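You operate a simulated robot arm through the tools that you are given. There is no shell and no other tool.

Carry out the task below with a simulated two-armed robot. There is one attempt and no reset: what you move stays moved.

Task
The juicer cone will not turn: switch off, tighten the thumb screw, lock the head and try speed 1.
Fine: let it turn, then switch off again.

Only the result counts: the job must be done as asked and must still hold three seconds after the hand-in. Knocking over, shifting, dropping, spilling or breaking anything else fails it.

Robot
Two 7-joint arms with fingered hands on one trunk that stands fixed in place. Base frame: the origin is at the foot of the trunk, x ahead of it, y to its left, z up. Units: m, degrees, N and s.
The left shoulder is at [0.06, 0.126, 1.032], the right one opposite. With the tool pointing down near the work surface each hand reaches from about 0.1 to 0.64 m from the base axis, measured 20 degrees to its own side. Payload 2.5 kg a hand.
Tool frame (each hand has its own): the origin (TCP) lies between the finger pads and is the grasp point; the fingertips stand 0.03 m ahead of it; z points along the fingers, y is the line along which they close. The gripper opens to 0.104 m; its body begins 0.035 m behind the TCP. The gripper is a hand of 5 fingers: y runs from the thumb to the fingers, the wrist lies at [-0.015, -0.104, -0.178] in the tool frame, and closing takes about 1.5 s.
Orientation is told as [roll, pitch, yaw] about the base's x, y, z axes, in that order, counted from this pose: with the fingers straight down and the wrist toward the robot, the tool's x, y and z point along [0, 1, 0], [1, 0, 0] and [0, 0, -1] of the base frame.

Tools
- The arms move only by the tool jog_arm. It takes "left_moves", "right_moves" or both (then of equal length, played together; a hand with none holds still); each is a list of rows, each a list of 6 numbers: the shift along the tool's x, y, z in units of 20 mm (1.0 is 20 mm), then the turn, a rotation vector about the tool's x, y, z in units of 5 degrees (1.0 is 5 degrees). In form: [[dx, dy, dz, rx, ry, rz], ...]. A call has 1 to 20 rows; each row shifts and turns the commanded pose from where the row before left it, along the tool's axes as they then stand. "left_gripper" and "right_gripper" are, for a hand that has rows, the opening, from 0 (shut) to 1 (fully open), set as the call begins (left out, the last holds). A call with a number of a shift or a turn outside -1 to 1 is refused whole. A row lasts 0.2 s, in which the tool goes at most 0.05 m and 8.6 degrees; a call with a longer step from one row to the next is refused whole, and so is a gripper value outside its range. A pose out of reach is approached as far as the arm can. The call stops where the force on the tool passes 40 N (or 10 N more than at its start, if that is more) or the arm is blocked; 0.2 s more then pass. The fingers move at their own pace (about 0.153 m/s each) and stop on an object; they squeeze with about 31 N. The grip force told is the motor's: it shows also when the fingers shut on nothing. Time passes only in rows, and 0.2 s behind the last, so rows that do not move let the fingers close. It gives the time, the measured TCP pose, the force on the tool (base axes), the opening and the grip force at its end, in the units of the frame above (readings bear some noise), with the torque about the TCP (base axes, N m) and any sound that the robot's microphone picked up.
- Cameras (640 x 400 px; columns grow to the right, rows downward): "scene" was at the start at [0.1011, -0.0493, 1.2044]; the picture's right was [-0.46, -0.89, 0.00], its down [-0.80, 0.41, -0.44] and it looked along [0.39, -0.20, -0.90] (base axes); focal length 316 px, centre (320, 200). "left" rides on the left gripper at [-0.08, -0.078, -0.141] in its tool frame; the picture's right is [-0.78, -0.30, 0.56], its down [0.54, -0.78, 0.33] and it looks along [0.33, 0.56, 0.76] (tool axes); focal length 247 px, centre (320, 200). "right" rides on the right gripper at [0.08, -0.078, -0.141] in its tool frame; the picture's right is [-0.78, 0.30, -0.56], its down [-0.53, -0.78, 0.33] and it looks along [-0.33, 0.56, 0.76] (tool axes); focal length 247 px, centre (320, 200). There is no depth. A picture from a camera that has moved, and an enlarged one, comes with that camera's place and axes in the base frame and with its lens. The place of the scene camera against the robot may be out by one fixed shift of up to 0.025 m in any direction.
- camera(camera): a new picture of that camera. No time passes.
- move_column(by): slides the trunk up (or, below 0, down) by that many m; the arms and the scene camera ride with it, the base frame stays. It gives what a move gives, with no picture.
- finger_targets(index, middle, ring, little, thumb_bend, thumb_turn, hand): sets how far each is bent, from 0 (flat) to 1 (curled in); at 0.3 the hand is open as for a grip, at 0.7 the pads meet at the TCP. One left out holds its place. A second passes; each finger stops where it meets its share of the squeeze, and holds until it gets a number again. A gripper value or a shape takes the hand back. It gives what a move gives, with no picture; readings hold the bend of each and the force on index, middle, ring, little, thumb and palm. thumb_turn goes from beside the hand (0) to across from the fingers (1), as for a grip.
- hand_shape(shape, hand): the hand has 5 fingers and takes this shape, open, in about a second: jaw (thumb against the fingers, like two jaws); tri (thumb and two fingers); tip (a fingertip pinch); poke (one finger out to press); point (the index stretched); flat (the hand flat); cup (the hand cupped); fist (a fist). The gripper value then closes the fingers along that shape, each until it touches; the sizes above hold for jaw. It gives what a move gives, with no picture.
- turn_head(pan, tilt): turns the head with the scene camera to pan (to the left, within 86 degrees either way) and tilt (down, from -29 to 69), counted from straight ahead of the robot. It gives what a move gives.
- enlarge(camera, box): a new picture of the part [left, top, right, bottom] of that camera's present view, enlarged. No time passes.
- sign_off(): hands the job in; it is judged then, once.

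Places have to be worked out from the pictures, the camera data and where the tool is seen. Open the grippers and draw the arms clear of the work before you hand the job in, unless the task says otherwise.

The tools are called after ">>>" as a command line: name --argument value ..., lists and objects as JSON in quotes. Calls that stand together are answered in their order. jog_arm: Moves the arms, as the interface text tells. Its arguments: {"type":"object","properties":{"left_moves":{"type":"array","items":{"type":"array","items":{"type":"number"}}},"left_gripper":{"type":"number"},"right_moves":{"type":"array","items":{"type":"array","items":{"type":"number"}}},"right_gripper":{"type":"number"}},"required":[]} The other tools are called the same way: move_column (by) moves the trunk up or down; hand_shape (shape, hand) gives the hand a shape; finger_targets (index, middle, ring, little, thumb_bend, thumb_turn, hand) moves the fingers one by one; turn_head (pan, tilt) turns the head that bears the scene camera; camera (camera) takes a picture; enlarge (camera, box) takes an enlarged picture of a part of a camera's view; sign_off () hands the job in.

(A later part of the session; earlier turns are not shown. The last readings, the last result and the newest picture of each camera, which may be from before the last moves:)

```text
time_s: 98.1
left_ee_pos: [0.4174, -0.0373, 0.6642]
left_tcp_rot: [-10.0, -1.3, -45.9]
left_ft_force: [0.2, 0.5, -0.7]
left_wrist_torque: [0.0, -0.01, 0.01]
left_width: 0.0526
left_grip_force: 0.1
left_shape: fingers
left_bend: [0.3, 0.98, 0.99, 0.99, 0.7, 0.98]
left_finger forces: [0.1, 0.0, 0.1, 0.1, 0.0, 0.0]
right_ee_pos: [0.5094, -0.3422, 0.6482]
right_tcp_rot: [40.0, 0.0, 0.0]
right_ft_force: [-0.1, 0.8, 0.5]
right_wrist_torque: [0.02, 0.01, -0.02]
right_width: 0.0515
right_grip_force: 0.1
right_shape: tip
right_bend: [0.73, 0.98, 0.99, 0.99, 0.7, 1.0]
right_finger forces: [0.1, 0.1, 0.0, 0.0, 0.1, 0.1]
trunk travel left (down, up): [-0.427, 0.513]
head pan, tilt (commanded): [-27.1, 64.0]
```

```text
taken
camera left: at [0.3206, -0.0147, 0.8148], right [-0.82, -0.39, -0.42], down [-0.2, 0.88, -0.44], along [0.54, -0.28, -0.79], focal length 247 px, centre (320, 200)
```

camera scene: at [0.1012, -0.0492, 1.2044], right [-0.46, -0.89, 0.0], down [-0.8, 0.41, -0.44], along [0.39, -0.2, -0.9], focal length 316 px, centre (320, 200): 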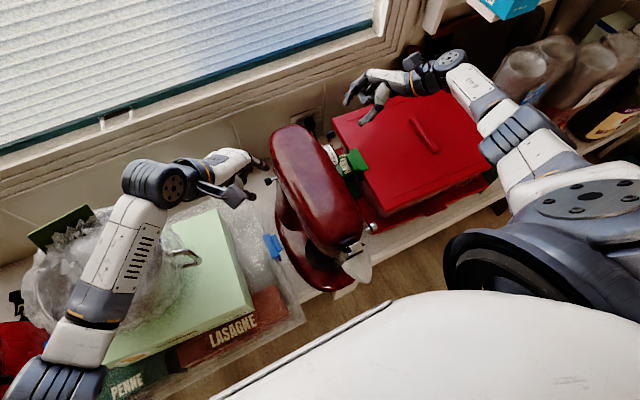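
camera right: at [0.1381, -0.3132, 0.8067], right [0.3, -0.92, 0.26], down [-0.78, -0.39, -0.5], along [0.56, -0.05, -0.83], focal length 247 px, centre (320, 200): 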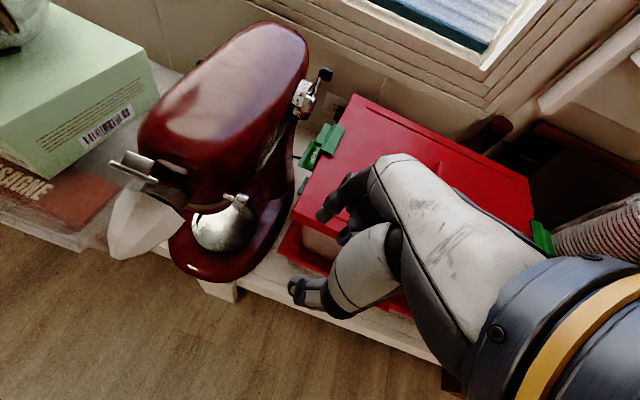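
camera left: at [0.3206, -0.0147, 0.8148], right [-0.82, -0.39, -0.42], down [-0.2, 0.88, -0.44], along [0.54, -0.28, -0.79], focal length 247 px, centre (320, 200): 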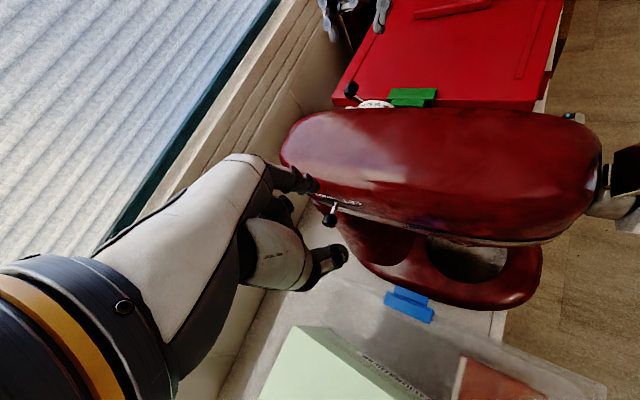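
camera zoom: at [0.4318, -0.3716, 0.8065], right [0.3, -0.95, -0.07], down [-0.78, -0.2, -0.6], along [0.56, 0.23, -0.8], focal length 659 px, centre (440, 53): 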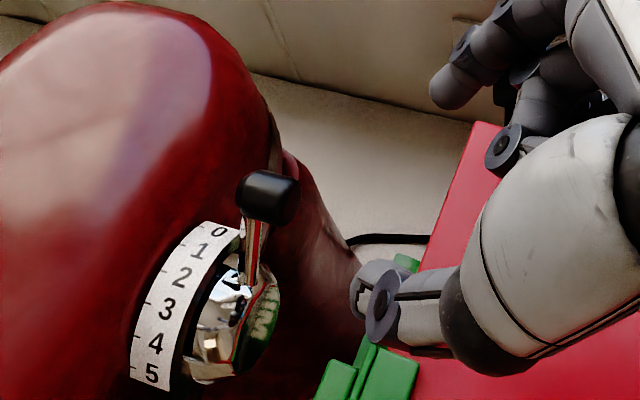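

The lever is still at 0. I'll line up and advance so the knob sits between the thumb and index.

>>> jog_arm --right_moves '[[0.97, 0.08, 0.68, 0, 0, 0], [0, 0, 0.8, 0, 0, 0], [0, 0, 0.8, 0, 0, 0], [0, 0, 0.8, 0, 0, 0], [0, 0, 0.7, 0, 0, 0], [0, 0, 0, 0, 0, 0]]'

>>> enlarge --camera "right" --box '[220, 180, 350, 330]'

>>> enlarge --camera "left" --box '[310, 40, 430, 120]'

>>> enlarge --camera "scene" --box '[300, 100, 390, 180]'

```text
time_s: 99.5
left_ee_pos: [0.4176, -0.0362, 0.6649]
left_tcp_rot: [-10.0, -1.4, -46.1]
left_ft_force: [0.6, -0.3, 0.5]
left_wrist_torque: [-0.02, 0.01, 0.01]
left_width: 0.0527
left_grip_force: 0.1
left_shape: fingers
left_bend: [0.3, 0.98, 0.99, 0.99, 0.7, 0.98]
left_finger forces: [0.1, 0.0, 0.0, 0.1, 0.1, 0.0]
right_ee_pos: [0.5115, -0.2763, 0.6009]
right_tcp_rot: [39.8, 0.0, 0.0]
right_ft_force: [0.2, -0.2, 0.1]
right_wrist_torque: [0.01, -0.04, -0.02]
right_width: 0.0517
right_grip_force: 0.0
right_shape: tip
right_bend: [0.73, 0.98, 0.99, 0.99, 0.7, 1.0]
right_finger forces: [0.0, 0.0, 0.0, 0.1, 0.1, 0.0]
trunk travel left (down, up): [-0.427, 0.513]
head pan, tilt (commanded): [-27.1, 64.0]
```

```text
2.67 times, centred on (285, 255) of right
camera zoom: at [0.4339, -0.3058, 0.7604], right [0.3, -0.95, -0.07], down [-0.78, -0.2, -0.6], along [0.56, 0.23, -0.8], focal length 659 px, centre (413, 53)
```

zoom: 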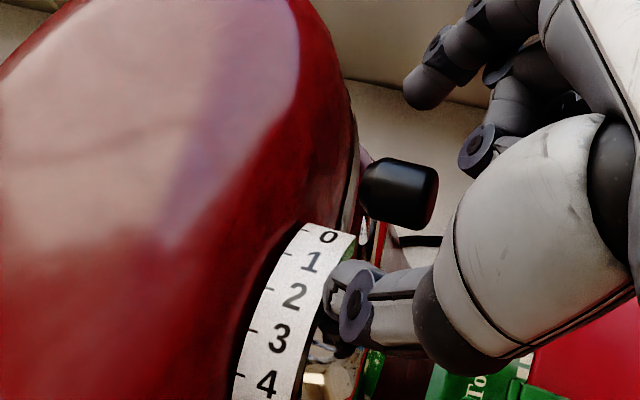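

```text
5.00 times, centred on (370, 80) of left
camera zoom: at [0.3205, -0.0147, 0.8148], right [-0.82, -0.39, -0.42], down [-0.2, 0.88, -0.44], along [0.54, -0.28, -0.79], focal length 1235 px, centre (70, 800)
```

zoom: 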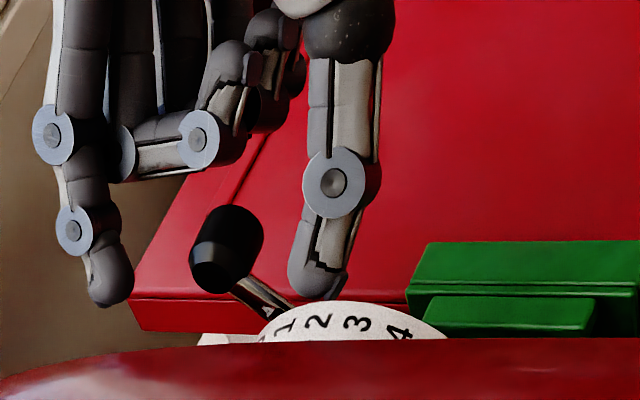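

```text
5.00 times, centred on (345, 140) of scene
camera zoom: at [0.1012, -0.0493, 1.2044], right [-0.46, -0.89, 0.0], down [-0.8, 0.41, -0.44], along [0.39, -0.2, -0.9], focal length 1581 px, centre (195, 500)
```

zoom: 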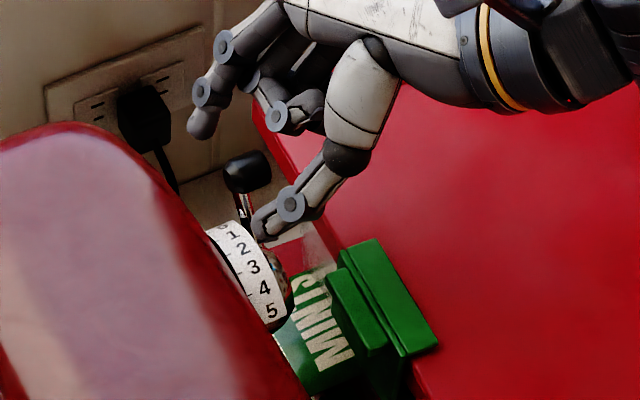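

The knob is between the index and thumb. I'll raise a few mm and move −x in small steps so the index comes up against the knob from behind.

>>> jog_arm --right_moves '[[0.19, -0.2, -0.23, 0, 0, 0], [0, -0.25, 0, 0, 0, 0], [0, -0.25, 0, 0, 0, 0]]'

>>> enlarge --camera "right" --box '[220, 180, 350, 330]'

>>> enlarge --camera "left" --box '[310, 40, 430, 120]'

```text
time_s: 100.3
left_ee_pos: [0.4177, -0.0366, 0.6641]
left_tcp_rot: [-10.1, -1.5, -46.0]
left_ft_force: [-0.2, 0.2, -0.5]
left_wrist_torque: [-0.01, -0.03, -0.02]
left_width: 0.0527
left_grip_force: 0.1
left_shape: fingers
left_bend: [0.3, 0.98, 0.99, 0.99, 0.7, 0.98]
left_finger forces: [0.1, 0.0, 0.0, 0.0, 0.0, 0.0]
right_ee_pos: [0.4966, -0.2768, 0.6079]
right_tcp_rot: [39.8, 0.1, -0.1]
right_ft_force: [0.3, -0.3, -0.1]
right_wrist_torque: [-0.03, -0.03, -0.05]
right_width: 0.0517
right_grip_force: 0.1
right_shape: tip
right_bend: [0.73, 0.98, 0.99, 0.99, 0.7, 1.0]
right_finger forces: [0.1, 0.0, 0.0, 0.0, 0.1, 0.1]
trunk travel left (down, up): [-0.427, 0.513]
head pan, tilt (commanded): [-27.1, 64.0]
```

```text
2.67 times, centred on (285, 255) of right
camera zoom: at [0.4192, -0.3062, 0.7667], right [0.3, -0.95, -0.07], down [-0.78, -0.2, -0.6], along [0.56, 0.23, -0.8], focal length 659 px, centre (413, 53)
```

zoom: 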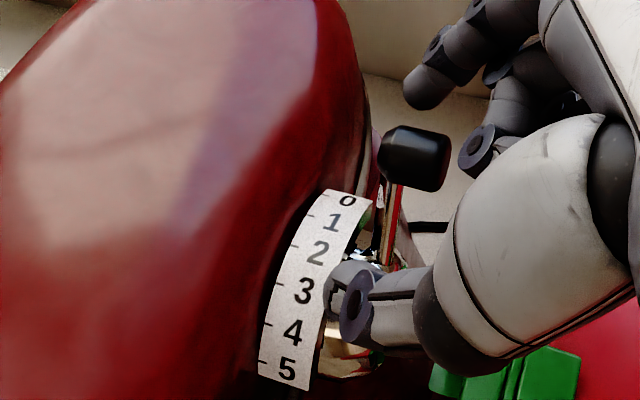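

```text
5.00 times, centred on (370, 80) of left
camera zoom: at [0.3205, -0.0148, 0.8148], right [-0.82, -0.39, -0.42], down [-0.2, 0.88, -0.44], along [0.54, -0.28, -0.79], focal length 1235 px, centre (70, 800)
```

zoom: 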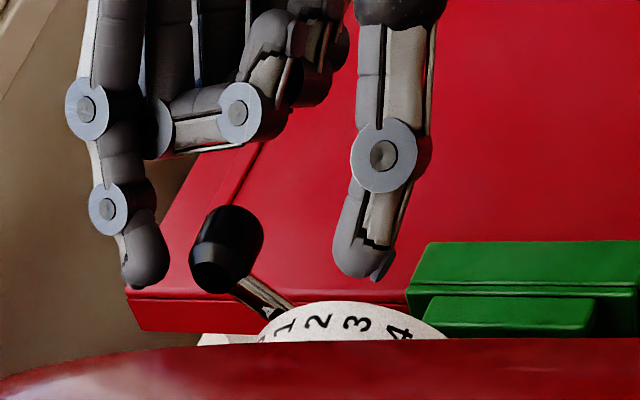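

The gap between index and knob is about 7 mm. I'll continue −x 10 mm and check for contact.

>>> jog_arm --right_moves '[[0, -0.2, 0, 0, 0, 0], [0, -0.2, 0, 0, 0, 0], [0, -0.1, 0, 0, 0, 0]]'

>>> enlarge --camera "left" --box '[310, 40, 430, 120]'

>>> enlarge --camera "right" --box '[220, 180, 350, 330]'

```text
time_s: 101.1
left_ee_pos: [0.4174, -0.0362, 0.6645]
left_tcp_rot: [-10.0, -1.5, -46.0]
left_ft_force: [0.3, 0.9, -0.5]
left_wrist_torque: [0.0, -0.02, 0.0]
left_width: 0.0526
left_grip_force: 0.0
left_shape: fingers
left_bend: [0.3, 0.98, 0.99, 0.99, 0.7, 0.98]
left_finger forces: [0.0, 0.0, 0.1, 0.0, 0.1, 0.0]
right_ee_pos: [0.4858, -0.2771, 0.6077]
right_tcp_rot: [40.1, 0.0, 0.0]
right_ft_force: [0.4, 0.0, -0.1]
right_wrist_torque: [0.01, -0.04, -0.04]
right_width: 0.0525
right_grip_force: 0.1
right_shape: tip
right_bend: [0.73, 0.98, 0.99, 0.99, 0.7, 1.0]
right_finger forces: [0.7, 0.0, 0.2, 0.1, 0.1, 0.0]
trunk travel left (down, up): [-0.427, 0.513]
head pan, tilt (commanded): [-27.1, 64.0]
```

```text
5.00 times, centred on (370, 80) of left
camera zoom: at [0.3205, -0.0147, 0.8148], right [-0.82, -0.39, -0.42], down [-0.2, 0.88, -0.44], along [0.54, -0.28, -0.79], focal length 1235 px, centre (70, 800)
```

zoom: 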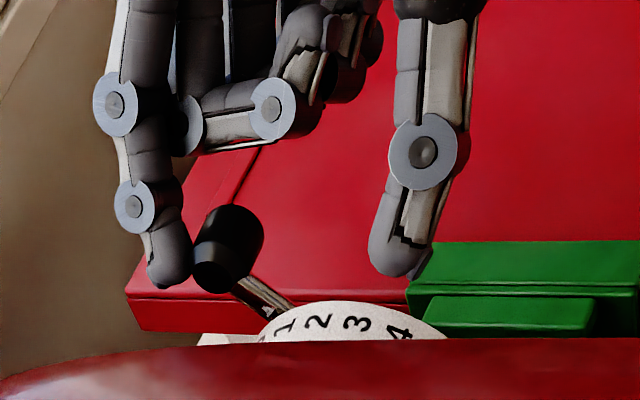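

```text
2.67 times, centred on (285, 255) of right
camera zoom: at [0.4092, -0.306, 0.7669], right [0.3, -0.95, -0.07], down [-0.78, -0.2, -0.6], along [0.56, 0.23, -0.8], focal length 659 px, centre (413, 53)
```

zoom: 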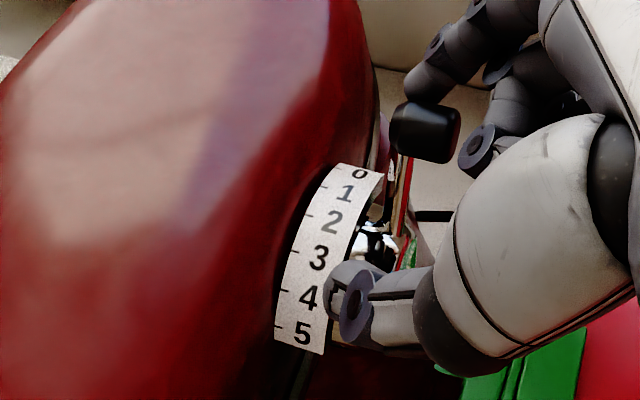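

Contact has been made (0.7 N). I'll push −x 12 mm along the arc and look at the pointer.

>>> jog_arm --right_moves '[[0.05, -0.15, -0.06, 0, 0, 0], [0.05, -0.15, -0.06, 0, 0, 0], [0.05, -0.15, -0.06, 0, 0, 0], [0.05, -0.15, -0.06, 0, 0, 0]]'

>>> enlarge --camera "left" --box '[330, 70, 400, 120]'

>>> enlarge --camera "right" --box '[230, 200, 320, 290]'

>>> enlarge --camera "scene" --box '[315, 125, 375, 175]'

```text
time_s: 102.1
left_ee_pos: [0.4183, -0.0361, 0.666]
left_tcp_rot: [-9.9, -1.4, -46.0]
left_ft_force: [0.0, -0.7, 0.1]
left_wrist_torque: [0.02, -0.02, -0.01]
left_width: 0.0529
left_grip_force: 0.0
left_shape: fingers
left_bend: [0.3, 0.98, 0.99, 0.99, 0.7, 0.98]
left_finger forces: [0.1, 0.0, 0.0, 0.0, 0.0, 0.0]
right_ee_pos: [0.4755, -0.2756, 0.6148]
right_tcp_rot: [40.0, -0.2, -0.1]
right_ft_force: [1.3, -0.6, 1.7]
right_wrist_torque: [0.01, -0.12, -0.02]
right_width: 0.0546
right_grip_force: 0.1
right_shape: tip
right_bend: [0.73, 0.98, 0.99, 0.99, 0.7, 1.0]
right_finger forces: [2.1, 0.0, 0.0, 0.0, 0.0, 0.0]
trunk travel left (down, up): [-0.427, 0.513]
head pan, tilt (commanded): [-27.1, 64.0]
```

```text
8.00 times, centred on (365, 95) of left
camera zoom: at [0.3205, -0.0147, 0.8149], right [-0.82, -0.39, -0.42], down [-0.2, 0.88, -0.44], along [0.54, -0.28, -0.79], focal length 1976 px, centre (-40, 1040)
```

zoom: 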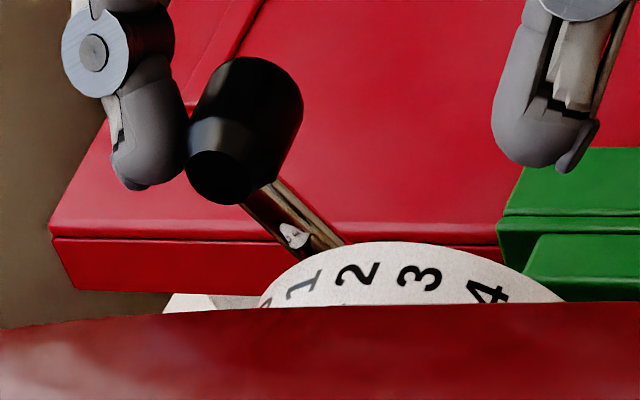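

```text
4.44 times, centred on (275, 245) of right
camera zoom: at [0.3985, -0.3063, 0.7734], right [0.3, -0.95, -0.07], down [-0.78, -0.2, -0.6], along [0.56, 0.23, -0.8], focal length 1098 px, centre (520, 0)
```

zoom: 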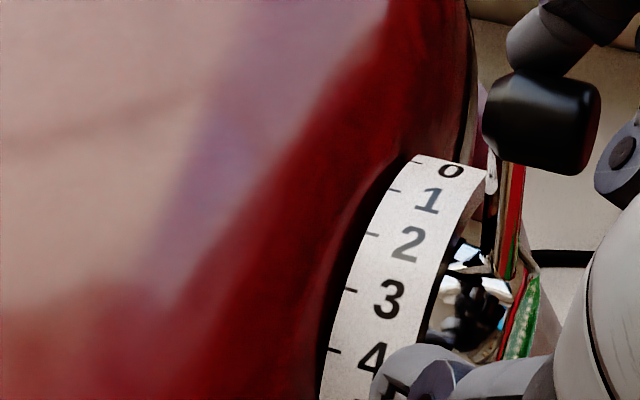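

```text
8.00 times, centred on (345, 150) of scene
camera zoom: at [0.1011, -0.0492, 1.2044], right [-0.46, -0.89, 0.0], down [-0.8, 0.41, -0.44], along [0.39, -0.2, -0.9], focal length 2529 px, centre (120, 600)
```

zoom: 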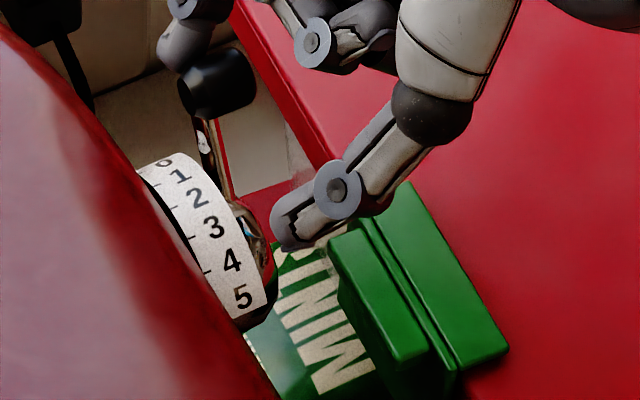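

Triangulation puts the knob about 10° from 0, with 8° more needed for speed 1. I'll push another 7 mm along the arc.

>>> jog_arm --right_moves '[[0.02, -0.12, -0.03, 0, 0, 0], [0.02, -0.12, -0.03, 0, 0, 0], [0.02, -0.12, -0.03, 0, 0, 0]]'

>>> enlarge --camera "left" --box '[330, 70, 400, 120]'

>>> enlarge --camera "right" --box '[230, 200, 320, 290]'

>>> enlarge --camera "scene" --box '[315, 125, 375, 175]'

```text
time_s: 102.9
left_ee_pos: [0.4176, -0.0363, 0.665]
left_tcp_rot: [-10.0, -1.4, -45.9]
left_ft_force: [-1.0, -0.1, 0.1]
left_wrist_torque: [0.0, -0.01, -0.03]
left_width: 0.0528
left_grip_force: 0.0
left_shape: fingers
left_bend: [0.3, 0.98, 0.99, 0.99, 0.7, 0.98]
left_finger forces: [0.0, 0.0, 0.1, 0.0, 0.1, 0.0]
right_ee_pos: [0.4692, -0.2775, 0.6159]
right_tcp_rot: [39.8, -0.1, 0.0]
right_ft_force: [2.3, 0.0, 0.4]
right_wrist_torque: [0.03, -0.01, -0.01]
right_width: 0.0534
right_grip_force: 0.1
right_shape: tip
right_bend: [0.73, 0.98, 0.99, 0.99, 0.7, 1.0]
right_finger forces: [1.2, 0.0, 0.0, 0.0, 0.1, 0.0]
trunk travel left (down, up): [-0.427, 0.513]
head pan, tilt (commanded): [-27.1, 64.0]
```

```text
8.00 times, centred on (365, 95) of left
camera zoom: at [0.3206, -0.0148, 0.8148], right [-0.82, -0.39, -0.42], down [-0.2, 0.88, -0.44], along [0.54, -0.28, -0.79], focal length 1976 px, centre (-40, 1040)
```

zoom: 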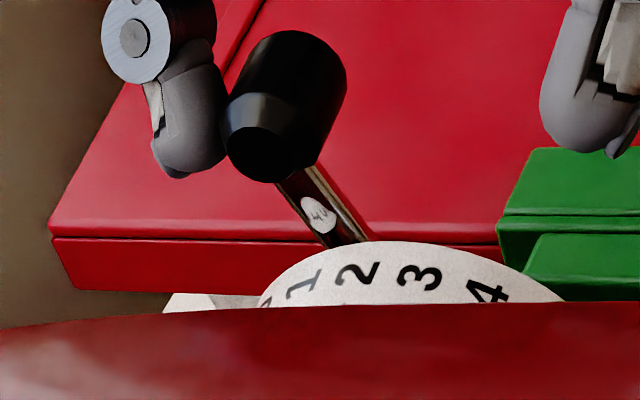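

```text
4.44 times, centred on (275, 245) of right
camera zoom: at [0.3909, -0.3068, 0.7754], right [0.3, -0.95, -0.07], down [-0.78, -0.2, -0.6], along [0.56, 0.23, -0.8], focal length 1098 px, centre (520, 0)
```

zoom: 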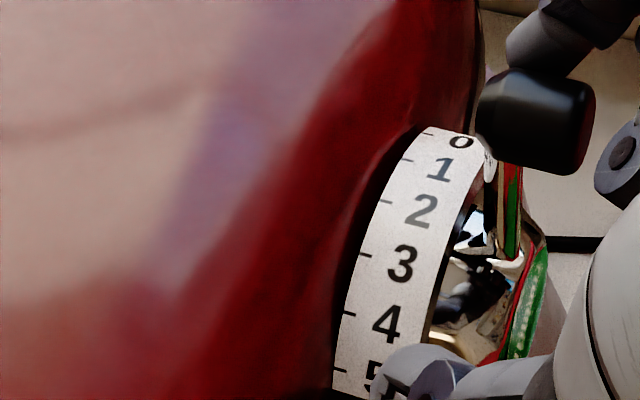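

```text
8.00 times, centred on (345, 150) of scene
camera zoom: at [0.1012, -0.0493, 1.2043], right [-0.46, -0.89, 0.0], down [-0.8, 0.41, -0.44], along [0.39, -0.2, -0.9], focal length 2529 px, centre (120, 600)
```

zoom: 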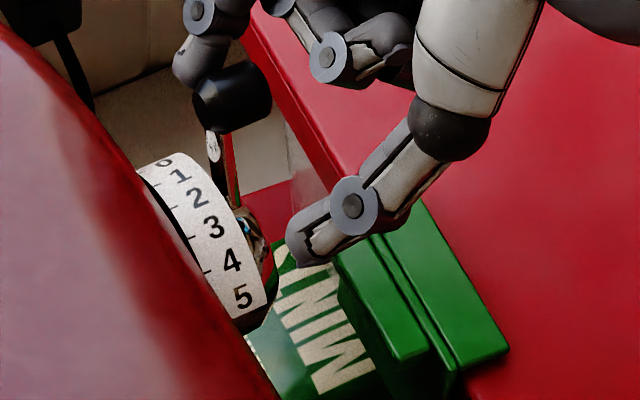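

The lever is now at about 1 by both estimates. I'll look at the juicer cone over a short time to see whether it turns.

>>> enlarge --camera "scene" --box '[330, 230, 390, 300]'

>>> jog_arm --right_moves '[[0, 0, 0, 0, 0, 0]]'

>>> enlarge --camera "scene" --box '[330, 230, 390, 300]'

>>> jog_arm --right_moves '[[0, 0, 0, 0, 0, 0]]'

>>> enlarge --camera "scene" --box '[330, 230, 390, 300]'

```text
5.71 times, centred on (360, 265) of scene
camera zoom: at [0.1012, -0.0493, 1.2043], right [-0.46, -0.89, 0.0], down [-0.8, 0.41, -0.44], along [0.39, -0.2, -0.9], focal length 1806 px, centre (91, -171)
```

zoom: 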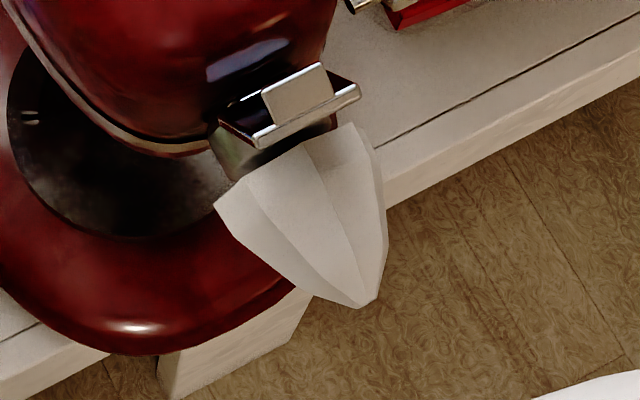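

```text
time_s: 103.3
left_ee_pos: [0.4165, -0.0366, 0.6647]
left_tcp_rot: [-10.0, -1.4, -46.0]
left_ft_force: [0.6, 0.3, -0.3]
left_wrist_torque: [0.0, 0.0, 0.0]
left_width: 0.0527
left_grip_force: 0.0
left_shape: fingers
left_bend: [0.3, 0.98, 0.99, 0.99, 0.7, 0.98]
left_finger forces: [0.1, 0.0, 0.1, 0.0, 0.0, 0.1]
right_ee_pos: [0.4683, -0.2768, 0.6166]
right_tcp_rot: [40.0, 0.1, 0.0]
right_ft_force: [0.9, 0.0, 0.5]
right_wrist_torque: [0.03, -0.02, -0.01]
right_width: 0.0535
right_grip_force: 0.1
right_shape: tip
right_bend: [0.73, 0.98, 0.99, 0.99, 0.7, 1.0]
right_finger forces: [0.8, 0.1, 0.0, 0.0, 0.0, 0.0]
trunk travel left (down, up): [-0.427, 0.513]
head pan, tilt (commanded): [-27.1, 64.0]
```

```text
5.71 times, centred on (360, 265) of scene
camera zoom: at [0.1012, -0.0493, 1.2044], right [-0.46, -0.89, 0.0], down [-0.8, 0.41, -0.44], along [0.39, -0.2, -0.9], focal length 1806 px, centre (91, -171)
```

zoom: 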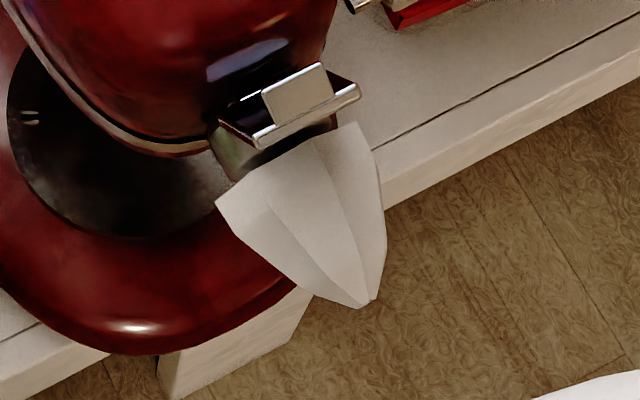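

```text
time_s: 103.7
left_ee_pos: [0.4178, -0.0373, 0.6653]
left_tcp_rot: [-10.0, -1.4, -46.0]
left_ft_force: [0.0, -0.2, 0.9]
left_wrist_torque: [0.02, -0.01, 0.0]
left_width: 0.0526
left_grip_force: 0.0
left_shape: fingers
left_bend: [0.3, 0.98, 0.99, 0.99, 0.7, 0.98]
left_finger forces: [0.0, 0.0, 0.0, 0.0, 0.0, 0.0]
right_ee_pos: [0.4683, -0.2771, 0.6166]
right_tcp_rot: [40.0, 0.0, 0.1]
right_ft_force: [0.8, 0.3, 0.7]
right_wrist_torque: [0.06, -0.01, 0.0]
right_width: 0.0533
right_grip_force: 0.0
right_shape: tip
right_bend: [0.73, 0.98, 0.99, 0.99, 0.7, 1.0]
right_finger forces: [0.7, 0.0, 0.0, 0.0, 0.0, 0.0]
trunk travel left (down, up): [-0.427, 0.513]
head pan, tilt (commanded): [-27.1, 64.0]
```

```text
5.71 times, centred on (360, 265) of scene
camera zoom: at [0.1012, -0.0493, 1.2044], right [-0.46, -0.89, 0.0], down [-0.8, 0.41, -0.44], along [0.39, -0.2, -0.9], focal length 1806 px, centre (91, -171)
```

zoom: 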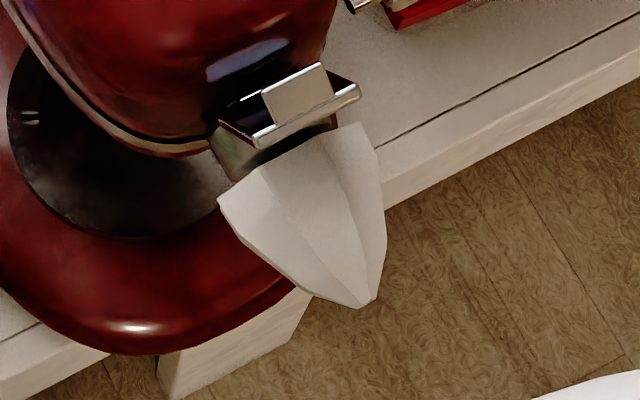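

The cone is turning: its facets shift from picture to picture. I'll check the pointer more precisely while it runs, to make sure it is really on 1.

>>> enlarge --camera "scene" --box '[325, 135, 355, 160]'

>>> enlarge --camera "left" --box '[345, 80, 385, 112]'

>>> enlarge --camera "right" --box '[290, 210, 330, 245]'

```text
16.00 times, centred on (340, 148) of scene
camera zoom: at [0.1012, -0.0493, 1.2044], right [-0.46, -0.89, 0.0], down [-0.8, 0.41, -0.44], along [0.39, -0.2, -0.9], focal length 5058 px, centre (0, 1040)
```

zoom: 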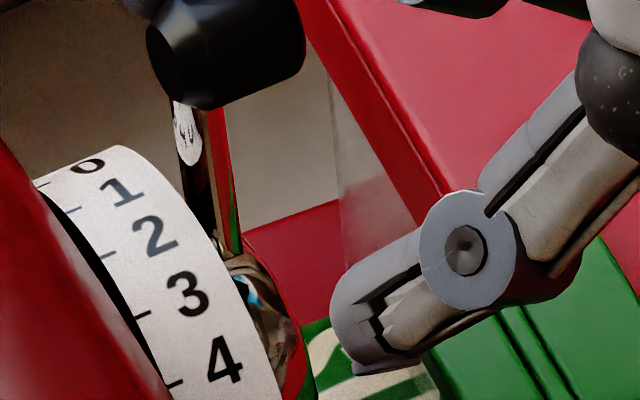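

```text
12.50 times, centred on (365, 96) of left
camera zoom: at [0.3205, -0.0148, 0.8148], right [-0.82, -0.39, -0.42], down [-0.2, 0.88, -0.44], along [0.54, -0.28, -0.79], focal length 3087 px, centre (-242, 1500)
```

zoom: 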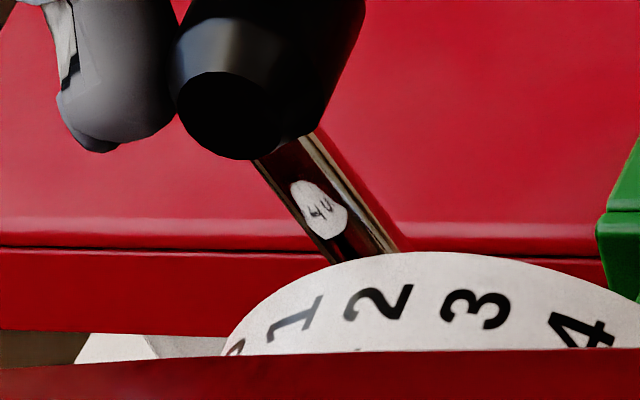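

```text
11.43 times, centred on (310, 228) of right
camera zoom: at [0.391, -0.3069, 0.7755], right [0.3, -0.95, -0.07], down [-0.78, -0.2, -0.6], along [0.56, 0.23, -0.8], focal length 2823 px, centre (434, -114)
```

zoom: 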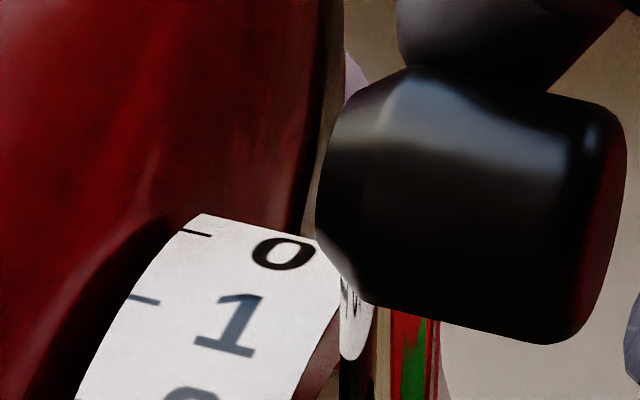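

The lever angle works out to about 1.0–1.15 on the dial, and the cone turns. I'll let it run about 3 seconds and confirm that it keeps turning.

>>> jog_arm --right_moves '[[0, 0.05, 0, 0, 0, 0], [0, 0.05, 0, 0, 0, 0], [0, 0, 0, 0, 0, 0], [0, 0, 0, 0, 0, 0], [0, 0, 0, 0, 0, 0], [0, 0, 0, 0, 0, 0], [0, 0, 0, 0, 0, 0], [0, 0, 0, 0, 0, 0]]'

>>> enlarge --camera "scene" --box '[330, 230, 390, 300]'

>>> jog_arm --right_moves '[[0, 0, 0, 0, 0, 0], [0, 0, 0, 0, 0, 0], [0, 0, 0, 0, 0, 0], [0, 0, 0, 0, 0, 0], [0, 0, 0, 0, 0, 0], [0, 0, 0, 0, 0, 0], [0, 0, 0, 0, 0, 0], [0, 0, 0, 0, 0, 0]]'

>>> enlarge --camera "scene" --box '[330, 230, 390, 300]'

>>> enlarge --camera "left" --box '[330, 70, 400, 120]'

```text
time_s: 105.5
left_ee_pos: [0.4179, -0.0369, 0.6647]
left_tcp_rot: [-9.9, -1.4, -46.0]
left_ft_force: [-0.7, 0.7, 0.7]
left_wrist_torque: [0.01, -0.02, 0.0]
left_width: 0.0524
left_grip_force: 0.1
left_shape: fingers
left_bend: [0.3, 0.98, 0.99, 0.99, 0.7, 0.98]
left_finger forces: [0.0, 0.1, 0.1, 0.0, 0.0, 0.0]
right_ee_pos: [0.4699, -0.277, 0.6165]
right_tcp_rot: [40.0, -0.2, 0.0]
right_ft_force: [1.2, 0.3, -0.4]
right_wrist_torque: [0.04, 0.01, -0.01]
right_width: 0.0524
right_grip_force: 0.0
right_shape: tip
right_bend: [0.73, 0.98, 0.99, 0.99, 0.7, 1.0]
right_finger forces: [0.5, 0.1, 0.0, 0.0, 0.1, 0.1]
trunk travel left (down, up): [-0.427, 0.513]
head pan, tilt (commanded): [-27.1, 64.0]
```

```text
5.71 times, centred on (360, 265) of scene
camera zoom: at [0.1012, -0.0493, 1.2044], right [-0.46, -0.89, 0.0], down [-0.8, 0.41, -0.44], along [0.39, -0.2, -0.9], focal length 1806 px, centre (91, -171)
```

zoom: 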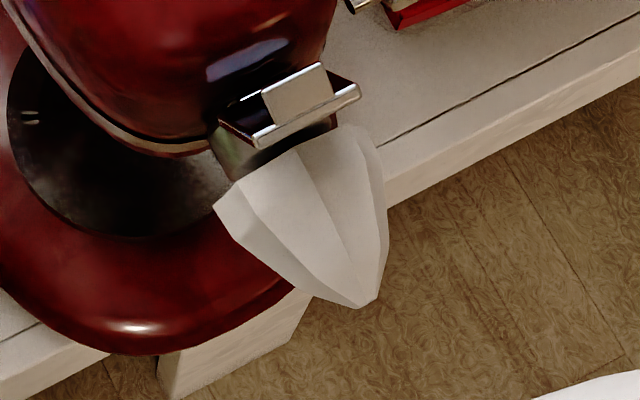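

```text
time_s: 107.3
left_ee_pos: [0.4172, -0.0367, 0.6641]
left_tcp_rot: [-10.1, -1.3, -46.0]
left_ft_force: [-0.7, -0.8, -1.0]
left_wrist_torque: [-0.02, -0.02, -0.01]
left_width: 0.0526
left_grip_force: 0.0
left_shape: fingers
left_bend: [0.3, 0.98, 0.99, 0.99, 0.7, 0.98]
left_finger forces: [0.0, 0.0, 0.0, 0.0, 0.1, 0.0]
right_ee_pos: [0.4696, -0.2779, 0.6163]
right_tcp_rot: [40.0, 0.1, 0.0]
right_ft_force: [0.4, -0.3, 0.1]
right_wrist_torque: [0.03, -0.01, -0.01]
right_width: 0.0523
right_grip_force: 0.0
right_shape: tip
right_bend: [0.73, 0.98, 0.99, 0.99, 0.7, 1.0]
right_finger forces: [0.7, 0.0, 0.1, 0.1, 0.1, 0.1]
trunk travel left (down, up): [-0.427, 0.513]
head pan, tilt (commanded): [-27.1, 64.0]
```

```text
5.71 times, centred on (360, 265) of scene
camera zoom: at [0.1012, -0.0493, 1.2044], right [-0.46, -0.89, 0.0], down [-0.8, 0.41, -0.44], along [0.39, -0.2, -0.9], focal length 1806 px, centre (91, -171)
```

zoom: 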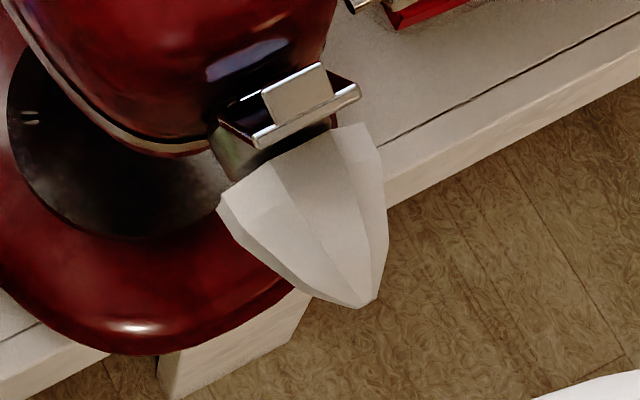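

```text
8.00 times, centred on (365, 95) of left
camera zoom: at [0.3205, -0.0148, 0.8148], right [-0.82, -0.39, -0.42], down [-0.2, 0.88, -0.44], along [0.54, -0.28, -0.79], focal length 1976 px, centre (-40, 1040)
```

zoom: 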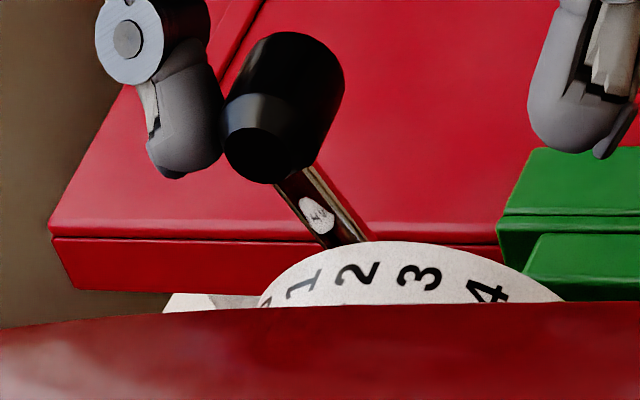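

The cone has been turning steadily for over 4 s at speed 1. Now I'll switch off by moving +x so the thumb pushes the lever back toward 0.

>>> jog_arm --right_moves '[[0, 0.5, 0, 0, 0, 0], [0, 0.5, 0, 0, 0, 0], [0, 0.5, 0, 0, 0, 0], [-0.19, 0.375, 0.23, 0, 0, 0], [-0.19, 0.375, 0.23, 0, 0, 0]]'

>>> enlarge --camera "left" --box '[320, 60, 410, 120]'

>>> enlarge --camera "right" --box '[220, 180, 350, 330]'

```text
time_s: 108.5
left_ee_pos: [0.4183, -0.0369, 0.6655]
left_tcp_rot: [-10.0, -1.4, -46.0]
left_ft_force: [0.1, 0.2, -1.0]
left_wrist_torque: [-0.02, -0.01, -0.01]
left_width: 0.0527
left_grip_force: 0.1
left_shape: fingers
left_bend: [0.3, 0.98, 0.99, 0.99, 0.7, 0.98]
left_finger forces: [0.0, 0.1, 0.0, 0.1, 0.0, 0.1]
right_ee_pos: [0.5151, -0.2778, 0.6043]
right_tcp_rot: [40.0, 0.1, 0.0]
right_ft_force: [-0.7, 0.0, 1.5]
right_wrist_torque: [0.04, 0.07, 0.04]
right_width: 0.0534
right_grip_force: 0.0
right_shape: tip
right_bend: [0.73, 0.98, 0.99, 0.99, 0.69, 1.0]
right_finger forces: [0.0, 0.1, 0.0, 0.0, 1.4, 0.0]
trunk travel left (down, up): [-0.427, 0.513]
head pan, tilt (commanded): [-27.1, 64.0]
```

```text
6.67 times, centred on (365, 90) of left
camera zoom: at [0.3204, -0.0147, 0.8149], right [-0.82, -0.39, -0.42], down [-0.2, 0.88, -0.44], along [0.54, -0.28, -0.79], focal length 1646 px, centre (20, 933)
```

zoom: 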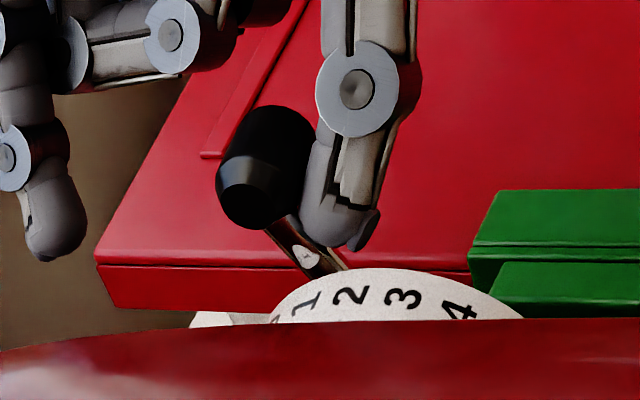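

```text
2.67 times, centred on (285, 255) of right
camera zoom: at [0.4376, -0.3072, 0.764], right [0.3, -0.95, -0.07], down [-0.78, -0.2, -0.6], along [0.56, 0.23, -0.8], focal length 659 px, centre (413, 53)
```

zoom: 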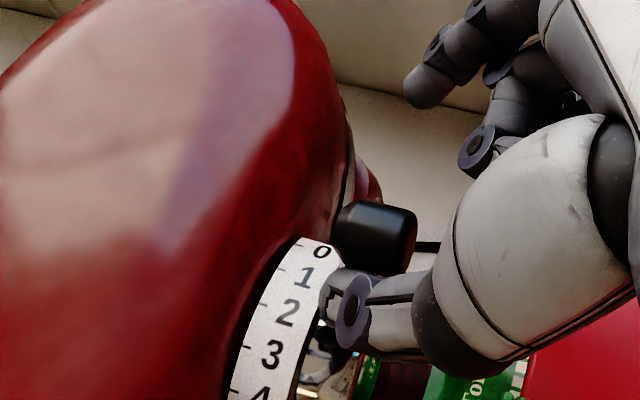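

The thumb is on the knob and the lever is moving toward 0. I'll push on to the stop in small steps.

>>> jog_arm --right_moves '[[-0.09, 0.175, 0.1, 0, 0, 0], [-0.09, 0.175, 0.1, 0, 0, 0], [-0.07, 0.15, 0.08, 0, 0, 0], [-0.07, 0.15, 0.08, 0, 0, 0]]'

>>> enlarge --camera "left" --box '[320, 60, 410, 120]'

>>> enlarge --camera "scene" --box '[330, 230, 390, 300]'

```text
time_s: 109.5
left_ee_pos: [0.4175, -0.0358, 0.6657]
left_tcp_rot: [-9.9, -1.5, -46.0]
left_ft_force: [-0.1, 0.5, 0.0]
left_wrist_torque: [-0.02, 0.02, -0.04]
left_width: 0.0528
left_grip_force: 0.1
left_shape: fingers
left_bend: [0.3, 0.98, 0.99, 0.99, 0.7, 0.98]
left_finger forces: [0.0, 0.0, 0.0, 0.0, 0.1, 0.0]
right_ee_pos: [0.5279, -0.2791, 0.5954]
right_tcp_rot: [40.0, 0.0, -0.2]
right_ft_force: [-4.5, -4.6, 9.1]
right_wrist_torque: [0.1, 0.4, 0.24]
right_width: 0.0565
right_grip_force: 0.0
right_shape: tip
right_bend: [0.73, 0.98, 0.99, 0.99, 0.67, 0.99]
right_finger forces: [0.1, 0.1, 0.1, 0.0, 10.1, 0.0]
trunk travel left (down, up): [-0.427, 0.513]
head pan, tilt (commanded): [-27.1, 64.0]
```

```text
6.67 times, centred on (365, 90) of left
camera zoom: at [0.32, -0.0147, 0.8153], right [-0.82, -0.39, -0.42], down [-0.19, 0.88, -0.44], along [0.54, -0.28, -0.79], focal length 1646 px, centre (20, 933)
```

zoom: 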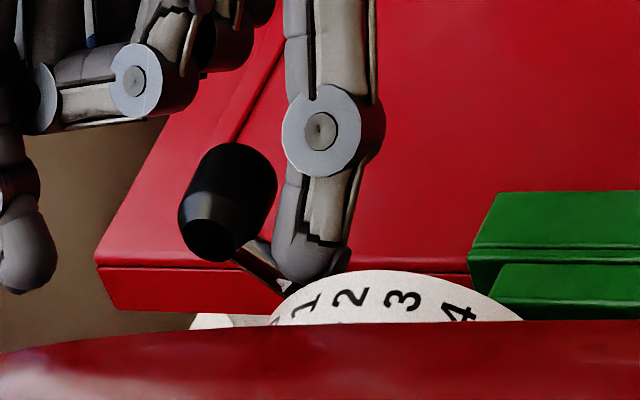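

```text
5.71 times, centred on (360, 265) of scene
camera zoom: at [0.1002, -0.0491, 1.2046], right [-0.46, -0.89, 0.0], down [-0.8, 0.41, -0.44], along [0.39, -0.2, -0.9], focal length 1806 px, centre (91, -171)
```

zoom: 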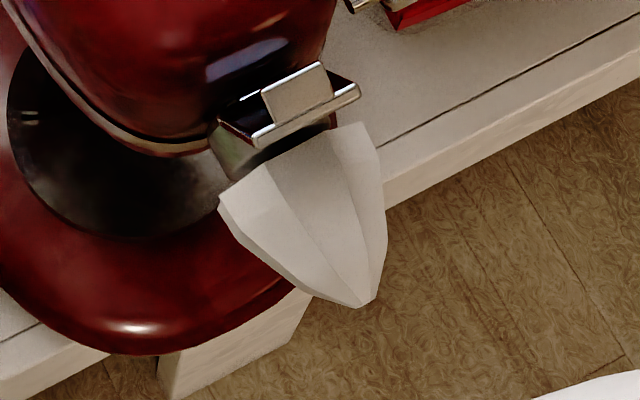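

The stop was reached (10 N on the thumb, as the first time). I'll back off and retreat, then check that the cone is standing still.

>>> jog_arm --right_moves '[[0, -0.4, 0, 0, 0, 0], [0, -0.2, -0.6, 0, 0, 0], [0, 0, -1, 0, 0, 0], [0, 0, -1, 0, 0, 0], [0, 0, -1, 0, 0, 0]]'

>>> enlarge --camera "scene" --box '[330, 230, 390, 300]'

>>> enlarge --camera "left" --box '[320, 60, 410, 120]'

>>> jog_arm --right_moves '[[0, 0, 0, 0, 0, 0], [0, 0, 0, 0, 0, 0], [0, 0, 0, 0, 0, 0]]'

>>> enlarge --camera "scene" --box '[330, 230, 390, 300]'

>>> enlarge --camera "scene" --box '[325, 125, 365, 155]'

```text
time_s: 110.7
left_ee_pos: [0.4174, -0.0365, 0.6654]
left_tcp_rot: [-10.0, -1.4, -45.9]
left_ft_force: [0.9, 0.8, -0.2]
left_wrist_torque: [0.0, -0.04, -0.05]
left_width: 0.0527
left_grip_force: 0.1
left_shape: fingers
left_bend: [0.3, 0.98, 0.99, 0.99, 0.7, 0.98]
left_finger forces: [0.0, 0.1, 0.1, 0.0, 0.0, 0.0]
right_ee_pos: [0.5163, -0.3242, 0.6489]
right_tcp_rot: [40.0, -0.1, 0.0]
right_ft_force: [-0.1, -0.3, 0.0]
right_wrist_torque: [-0.04, -0.02, 0.01]
right_width: 0.0523
right_grip_force: 0.1
right_shape: tip
right_bend: [0.73, 0.98, 0.99, 0.99, 0.7, 1.0]
right_finger forces: [0.1, 0.0, 0.1, 0.0, 0.1, 0.0]
trunk travel left (down, up): [-0.427, 0.513]
head pan, tilt (commanded): [-27.1, 64.0]
```

```text
5.71 times, centred on (360, 265) of scene
camera zoom: at [0.1011, -0.0493, 1.2043], right [-0.46, -0.89, 0.0], down [-0.8, 0.41, -0.44], along [0.39, -0.2, -0.9], focal length 1806 px, centre (91, -171)
```

zoom: 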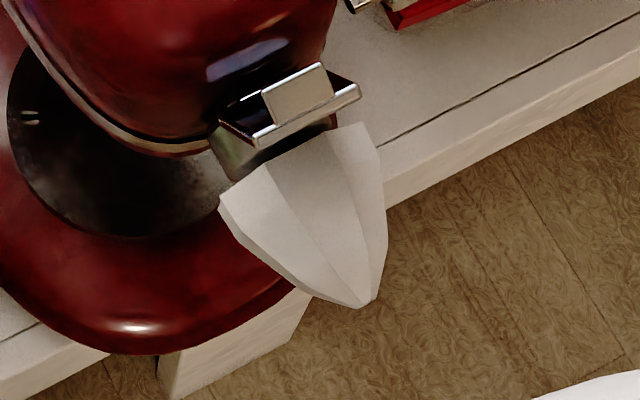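

```text
6.67 times, centred on (365, 90) of left
camera zoom: at [0.3205, -0.0147, 0.8148], right [-0.82, -0.39, -0.42], down [-0.2, 0.88, -0.44], along [0.54, -0.28, -0.79], focal length 1646 px, centre (20, 933)
```

zoom: 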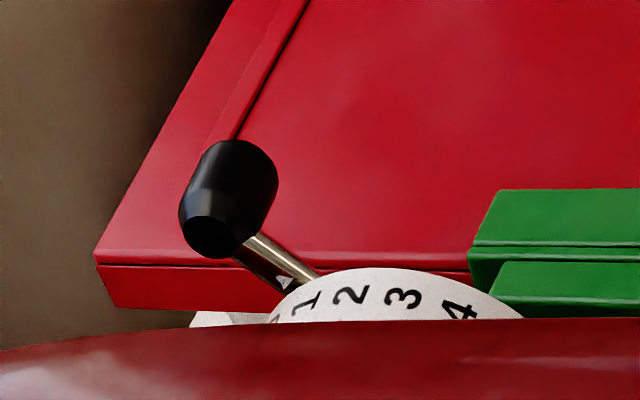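

```text
time_s: 111.5
left_ee_pos: [0.418, -0.0372, 0.6655]
left_tcp_rot: [-10.0, -1.4, -45.8]
left_ft_force: [0.8, 0.3, -0.8]
left_wrist_torque: [0.0, -0.02, 0.01]
left_width: 0.0528
left_grip_force: 0.1
left_shape: fingers
left_bend: [0.3, 0.98, 0.99, 0.99, 0.7, 0.98]
left_finger forces: [0.0, 0.0, 0.0, 0.0, 0.1, 0.0]
right_ee_pos: [0.5162, -0.3226, 0.6502]
right_tcp_rot: [40.1, 0.0, 0.0]
right_ft_force: [-0.9, 0.9, 0.5]
right_wrist_torque: [0.03, 0.02, -0.05]
right_width: 0.0521
right_grip_force: 0.1
right_shape: tip
right_bend: [0.73, 0.98, 0.99, 0.99, 0.7, 1.0]
right_finger forces: [0.0, 0.0, 0.0, 0.0, 0.1, 0.0]
trunk travel left (down, up): [-0.427, 0.513]
head pan, tilt (commanded): [-27.1, 64.0]
```

```text
5.71 times, centred on (360, 265) of scene
camera zoom: at [0.1011, -0.0493, 1.2044], right [-0.46, -0.89, 0.0], down [-0.8, 0.41, -0.44], along [0.39, -0.2, -0.9], focal length 1806 px, centre (91, -171)
```

zoom: 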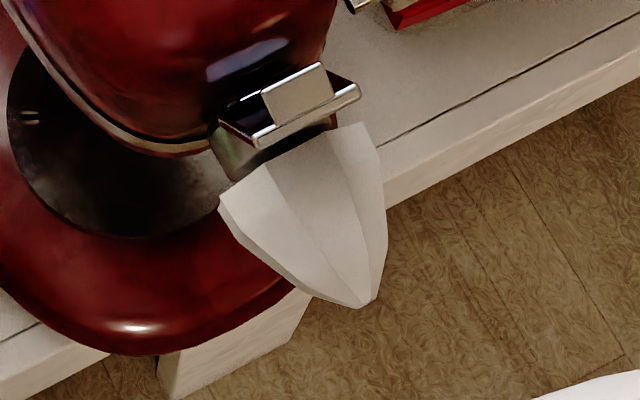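

```text
13.33 times, centred on (345, 140) of scene
camera zoom: at [0.1011, -0.0493, 1.2044], right [-0.46, -0.89, 0.0], down [-0.8, 0.41, -0.44], along [0.39, -0.2, -0.9], focal length 4215 px, centre (-13, 1000)
```

zoom: 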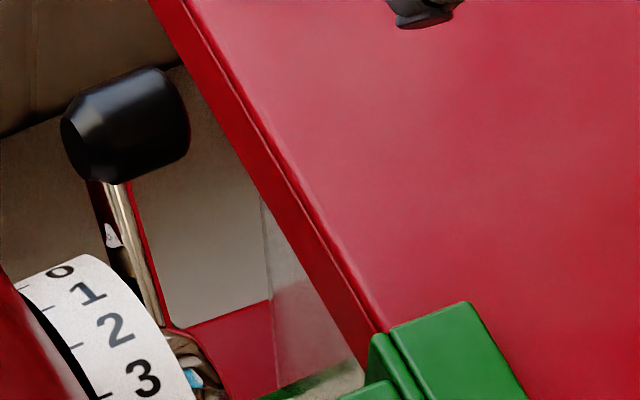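

The cone is still and the lever is at 0, so the mixer is off. Now the bowl I bumped: I'll raise the left hand out of the way to see it clearly.

>>> jog_arm --left_moves '[[-0.172, 0.023, -0.985, 0, 0, 0], [-0.172, 0.023, -0.985, 0, 0, 0], [-0.172, 0.023, -0.985, 0, 0, 0], [-0.172, 0.023, -0.985, 0, 0, 0], [-0.172, 0.023, -0.985, 0, 0, 0], [0, 0, 0, 0, 0, 0]]' --right_moves '[[0, -1, -0.5, 0, 0, 0], [0, -1, -0.5, 0, 0, 0], [0, -1, -0.5, 0, 0, 0], [0, -1, 0, 0, 0, 0], [0, -1, 0, 0, 0, 0], [0, 0, 0, 0, 0, 0]]'

>>> camera --camera "scene"

>>> enlarge --camera "scene" --box '[0, 170, 280, 390]'

```text
time_s: 112.9
left_ee_pos: [0.4188, -0.0363, 0.7651]
left_tcp_rot: [-9.9, -1.4, -45.8]
left_ft_force: [-0.8, 0.1, -1.2]
left_wrist_torque: [0.01, -0.02, -0.02]
left_width: 0.0528
left_grip_force: 0.0
left_shape: fingers
left_bend: [0.3, 0.98, 0.99, 0.99, 0.7, 0.98]
left_finger forces: [0.0, 0.1, 0.0, 0.1, 0.0, 0.0]
right_ee_pos: [0.4164, -0.3424, 0.6733]
right_tcp_rot: [40.1, 0.0, 0.0]
right_ft_force: [0.0, 0.2, 0.4]
right_wrist_torque: [-0.02, -0.03, -0.02]
right_width: 0.0524
right_grip_force: 0.0
right_shape: tip
right_bend: [0.73, 0.98, 0.99, 0.99, 0.7, 1.0]
right_finger forces: [0.1, 0.0, 0.0, 0.0, 0.0, 0.1]
trunk travel left (down, up): [-0.427, 0.513]
head pan, tilt (commanded): [-27.1, 64.0]
```

```text
taken
camera scene: at [0.101, -0.0493, 1.2044], right [-0.46, -0.89, 0.0], down [-0.8, 0.41, -0.44], along [0.39, -0.2, -0.9], focal length 316 px, centre (320, 200)
```

scene: 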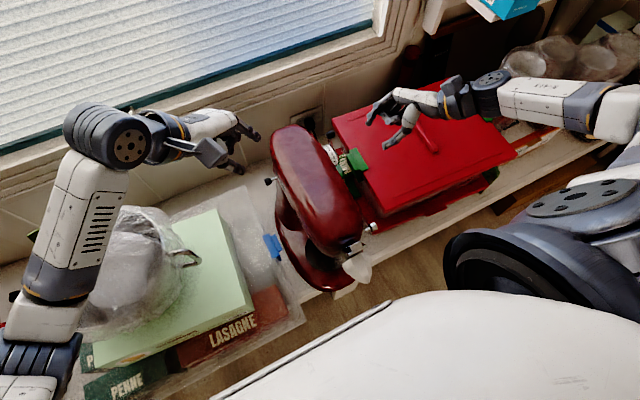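

```text
1.82 times, centred on (140, 280) of scene
camera zoom: at [0.101, -0.0493, 1.2044], right [-0.46, -0.89, 0.0], down [-0.8, 0.41, -0.44], along [0.39, -0.2, -0.9], focal length 575 px, centre (647, 54)
```

zoom: 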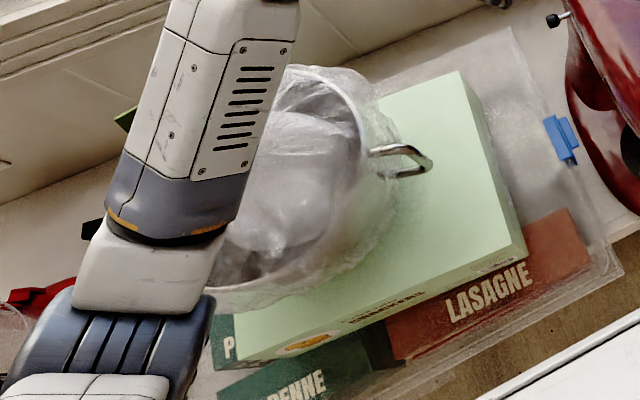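

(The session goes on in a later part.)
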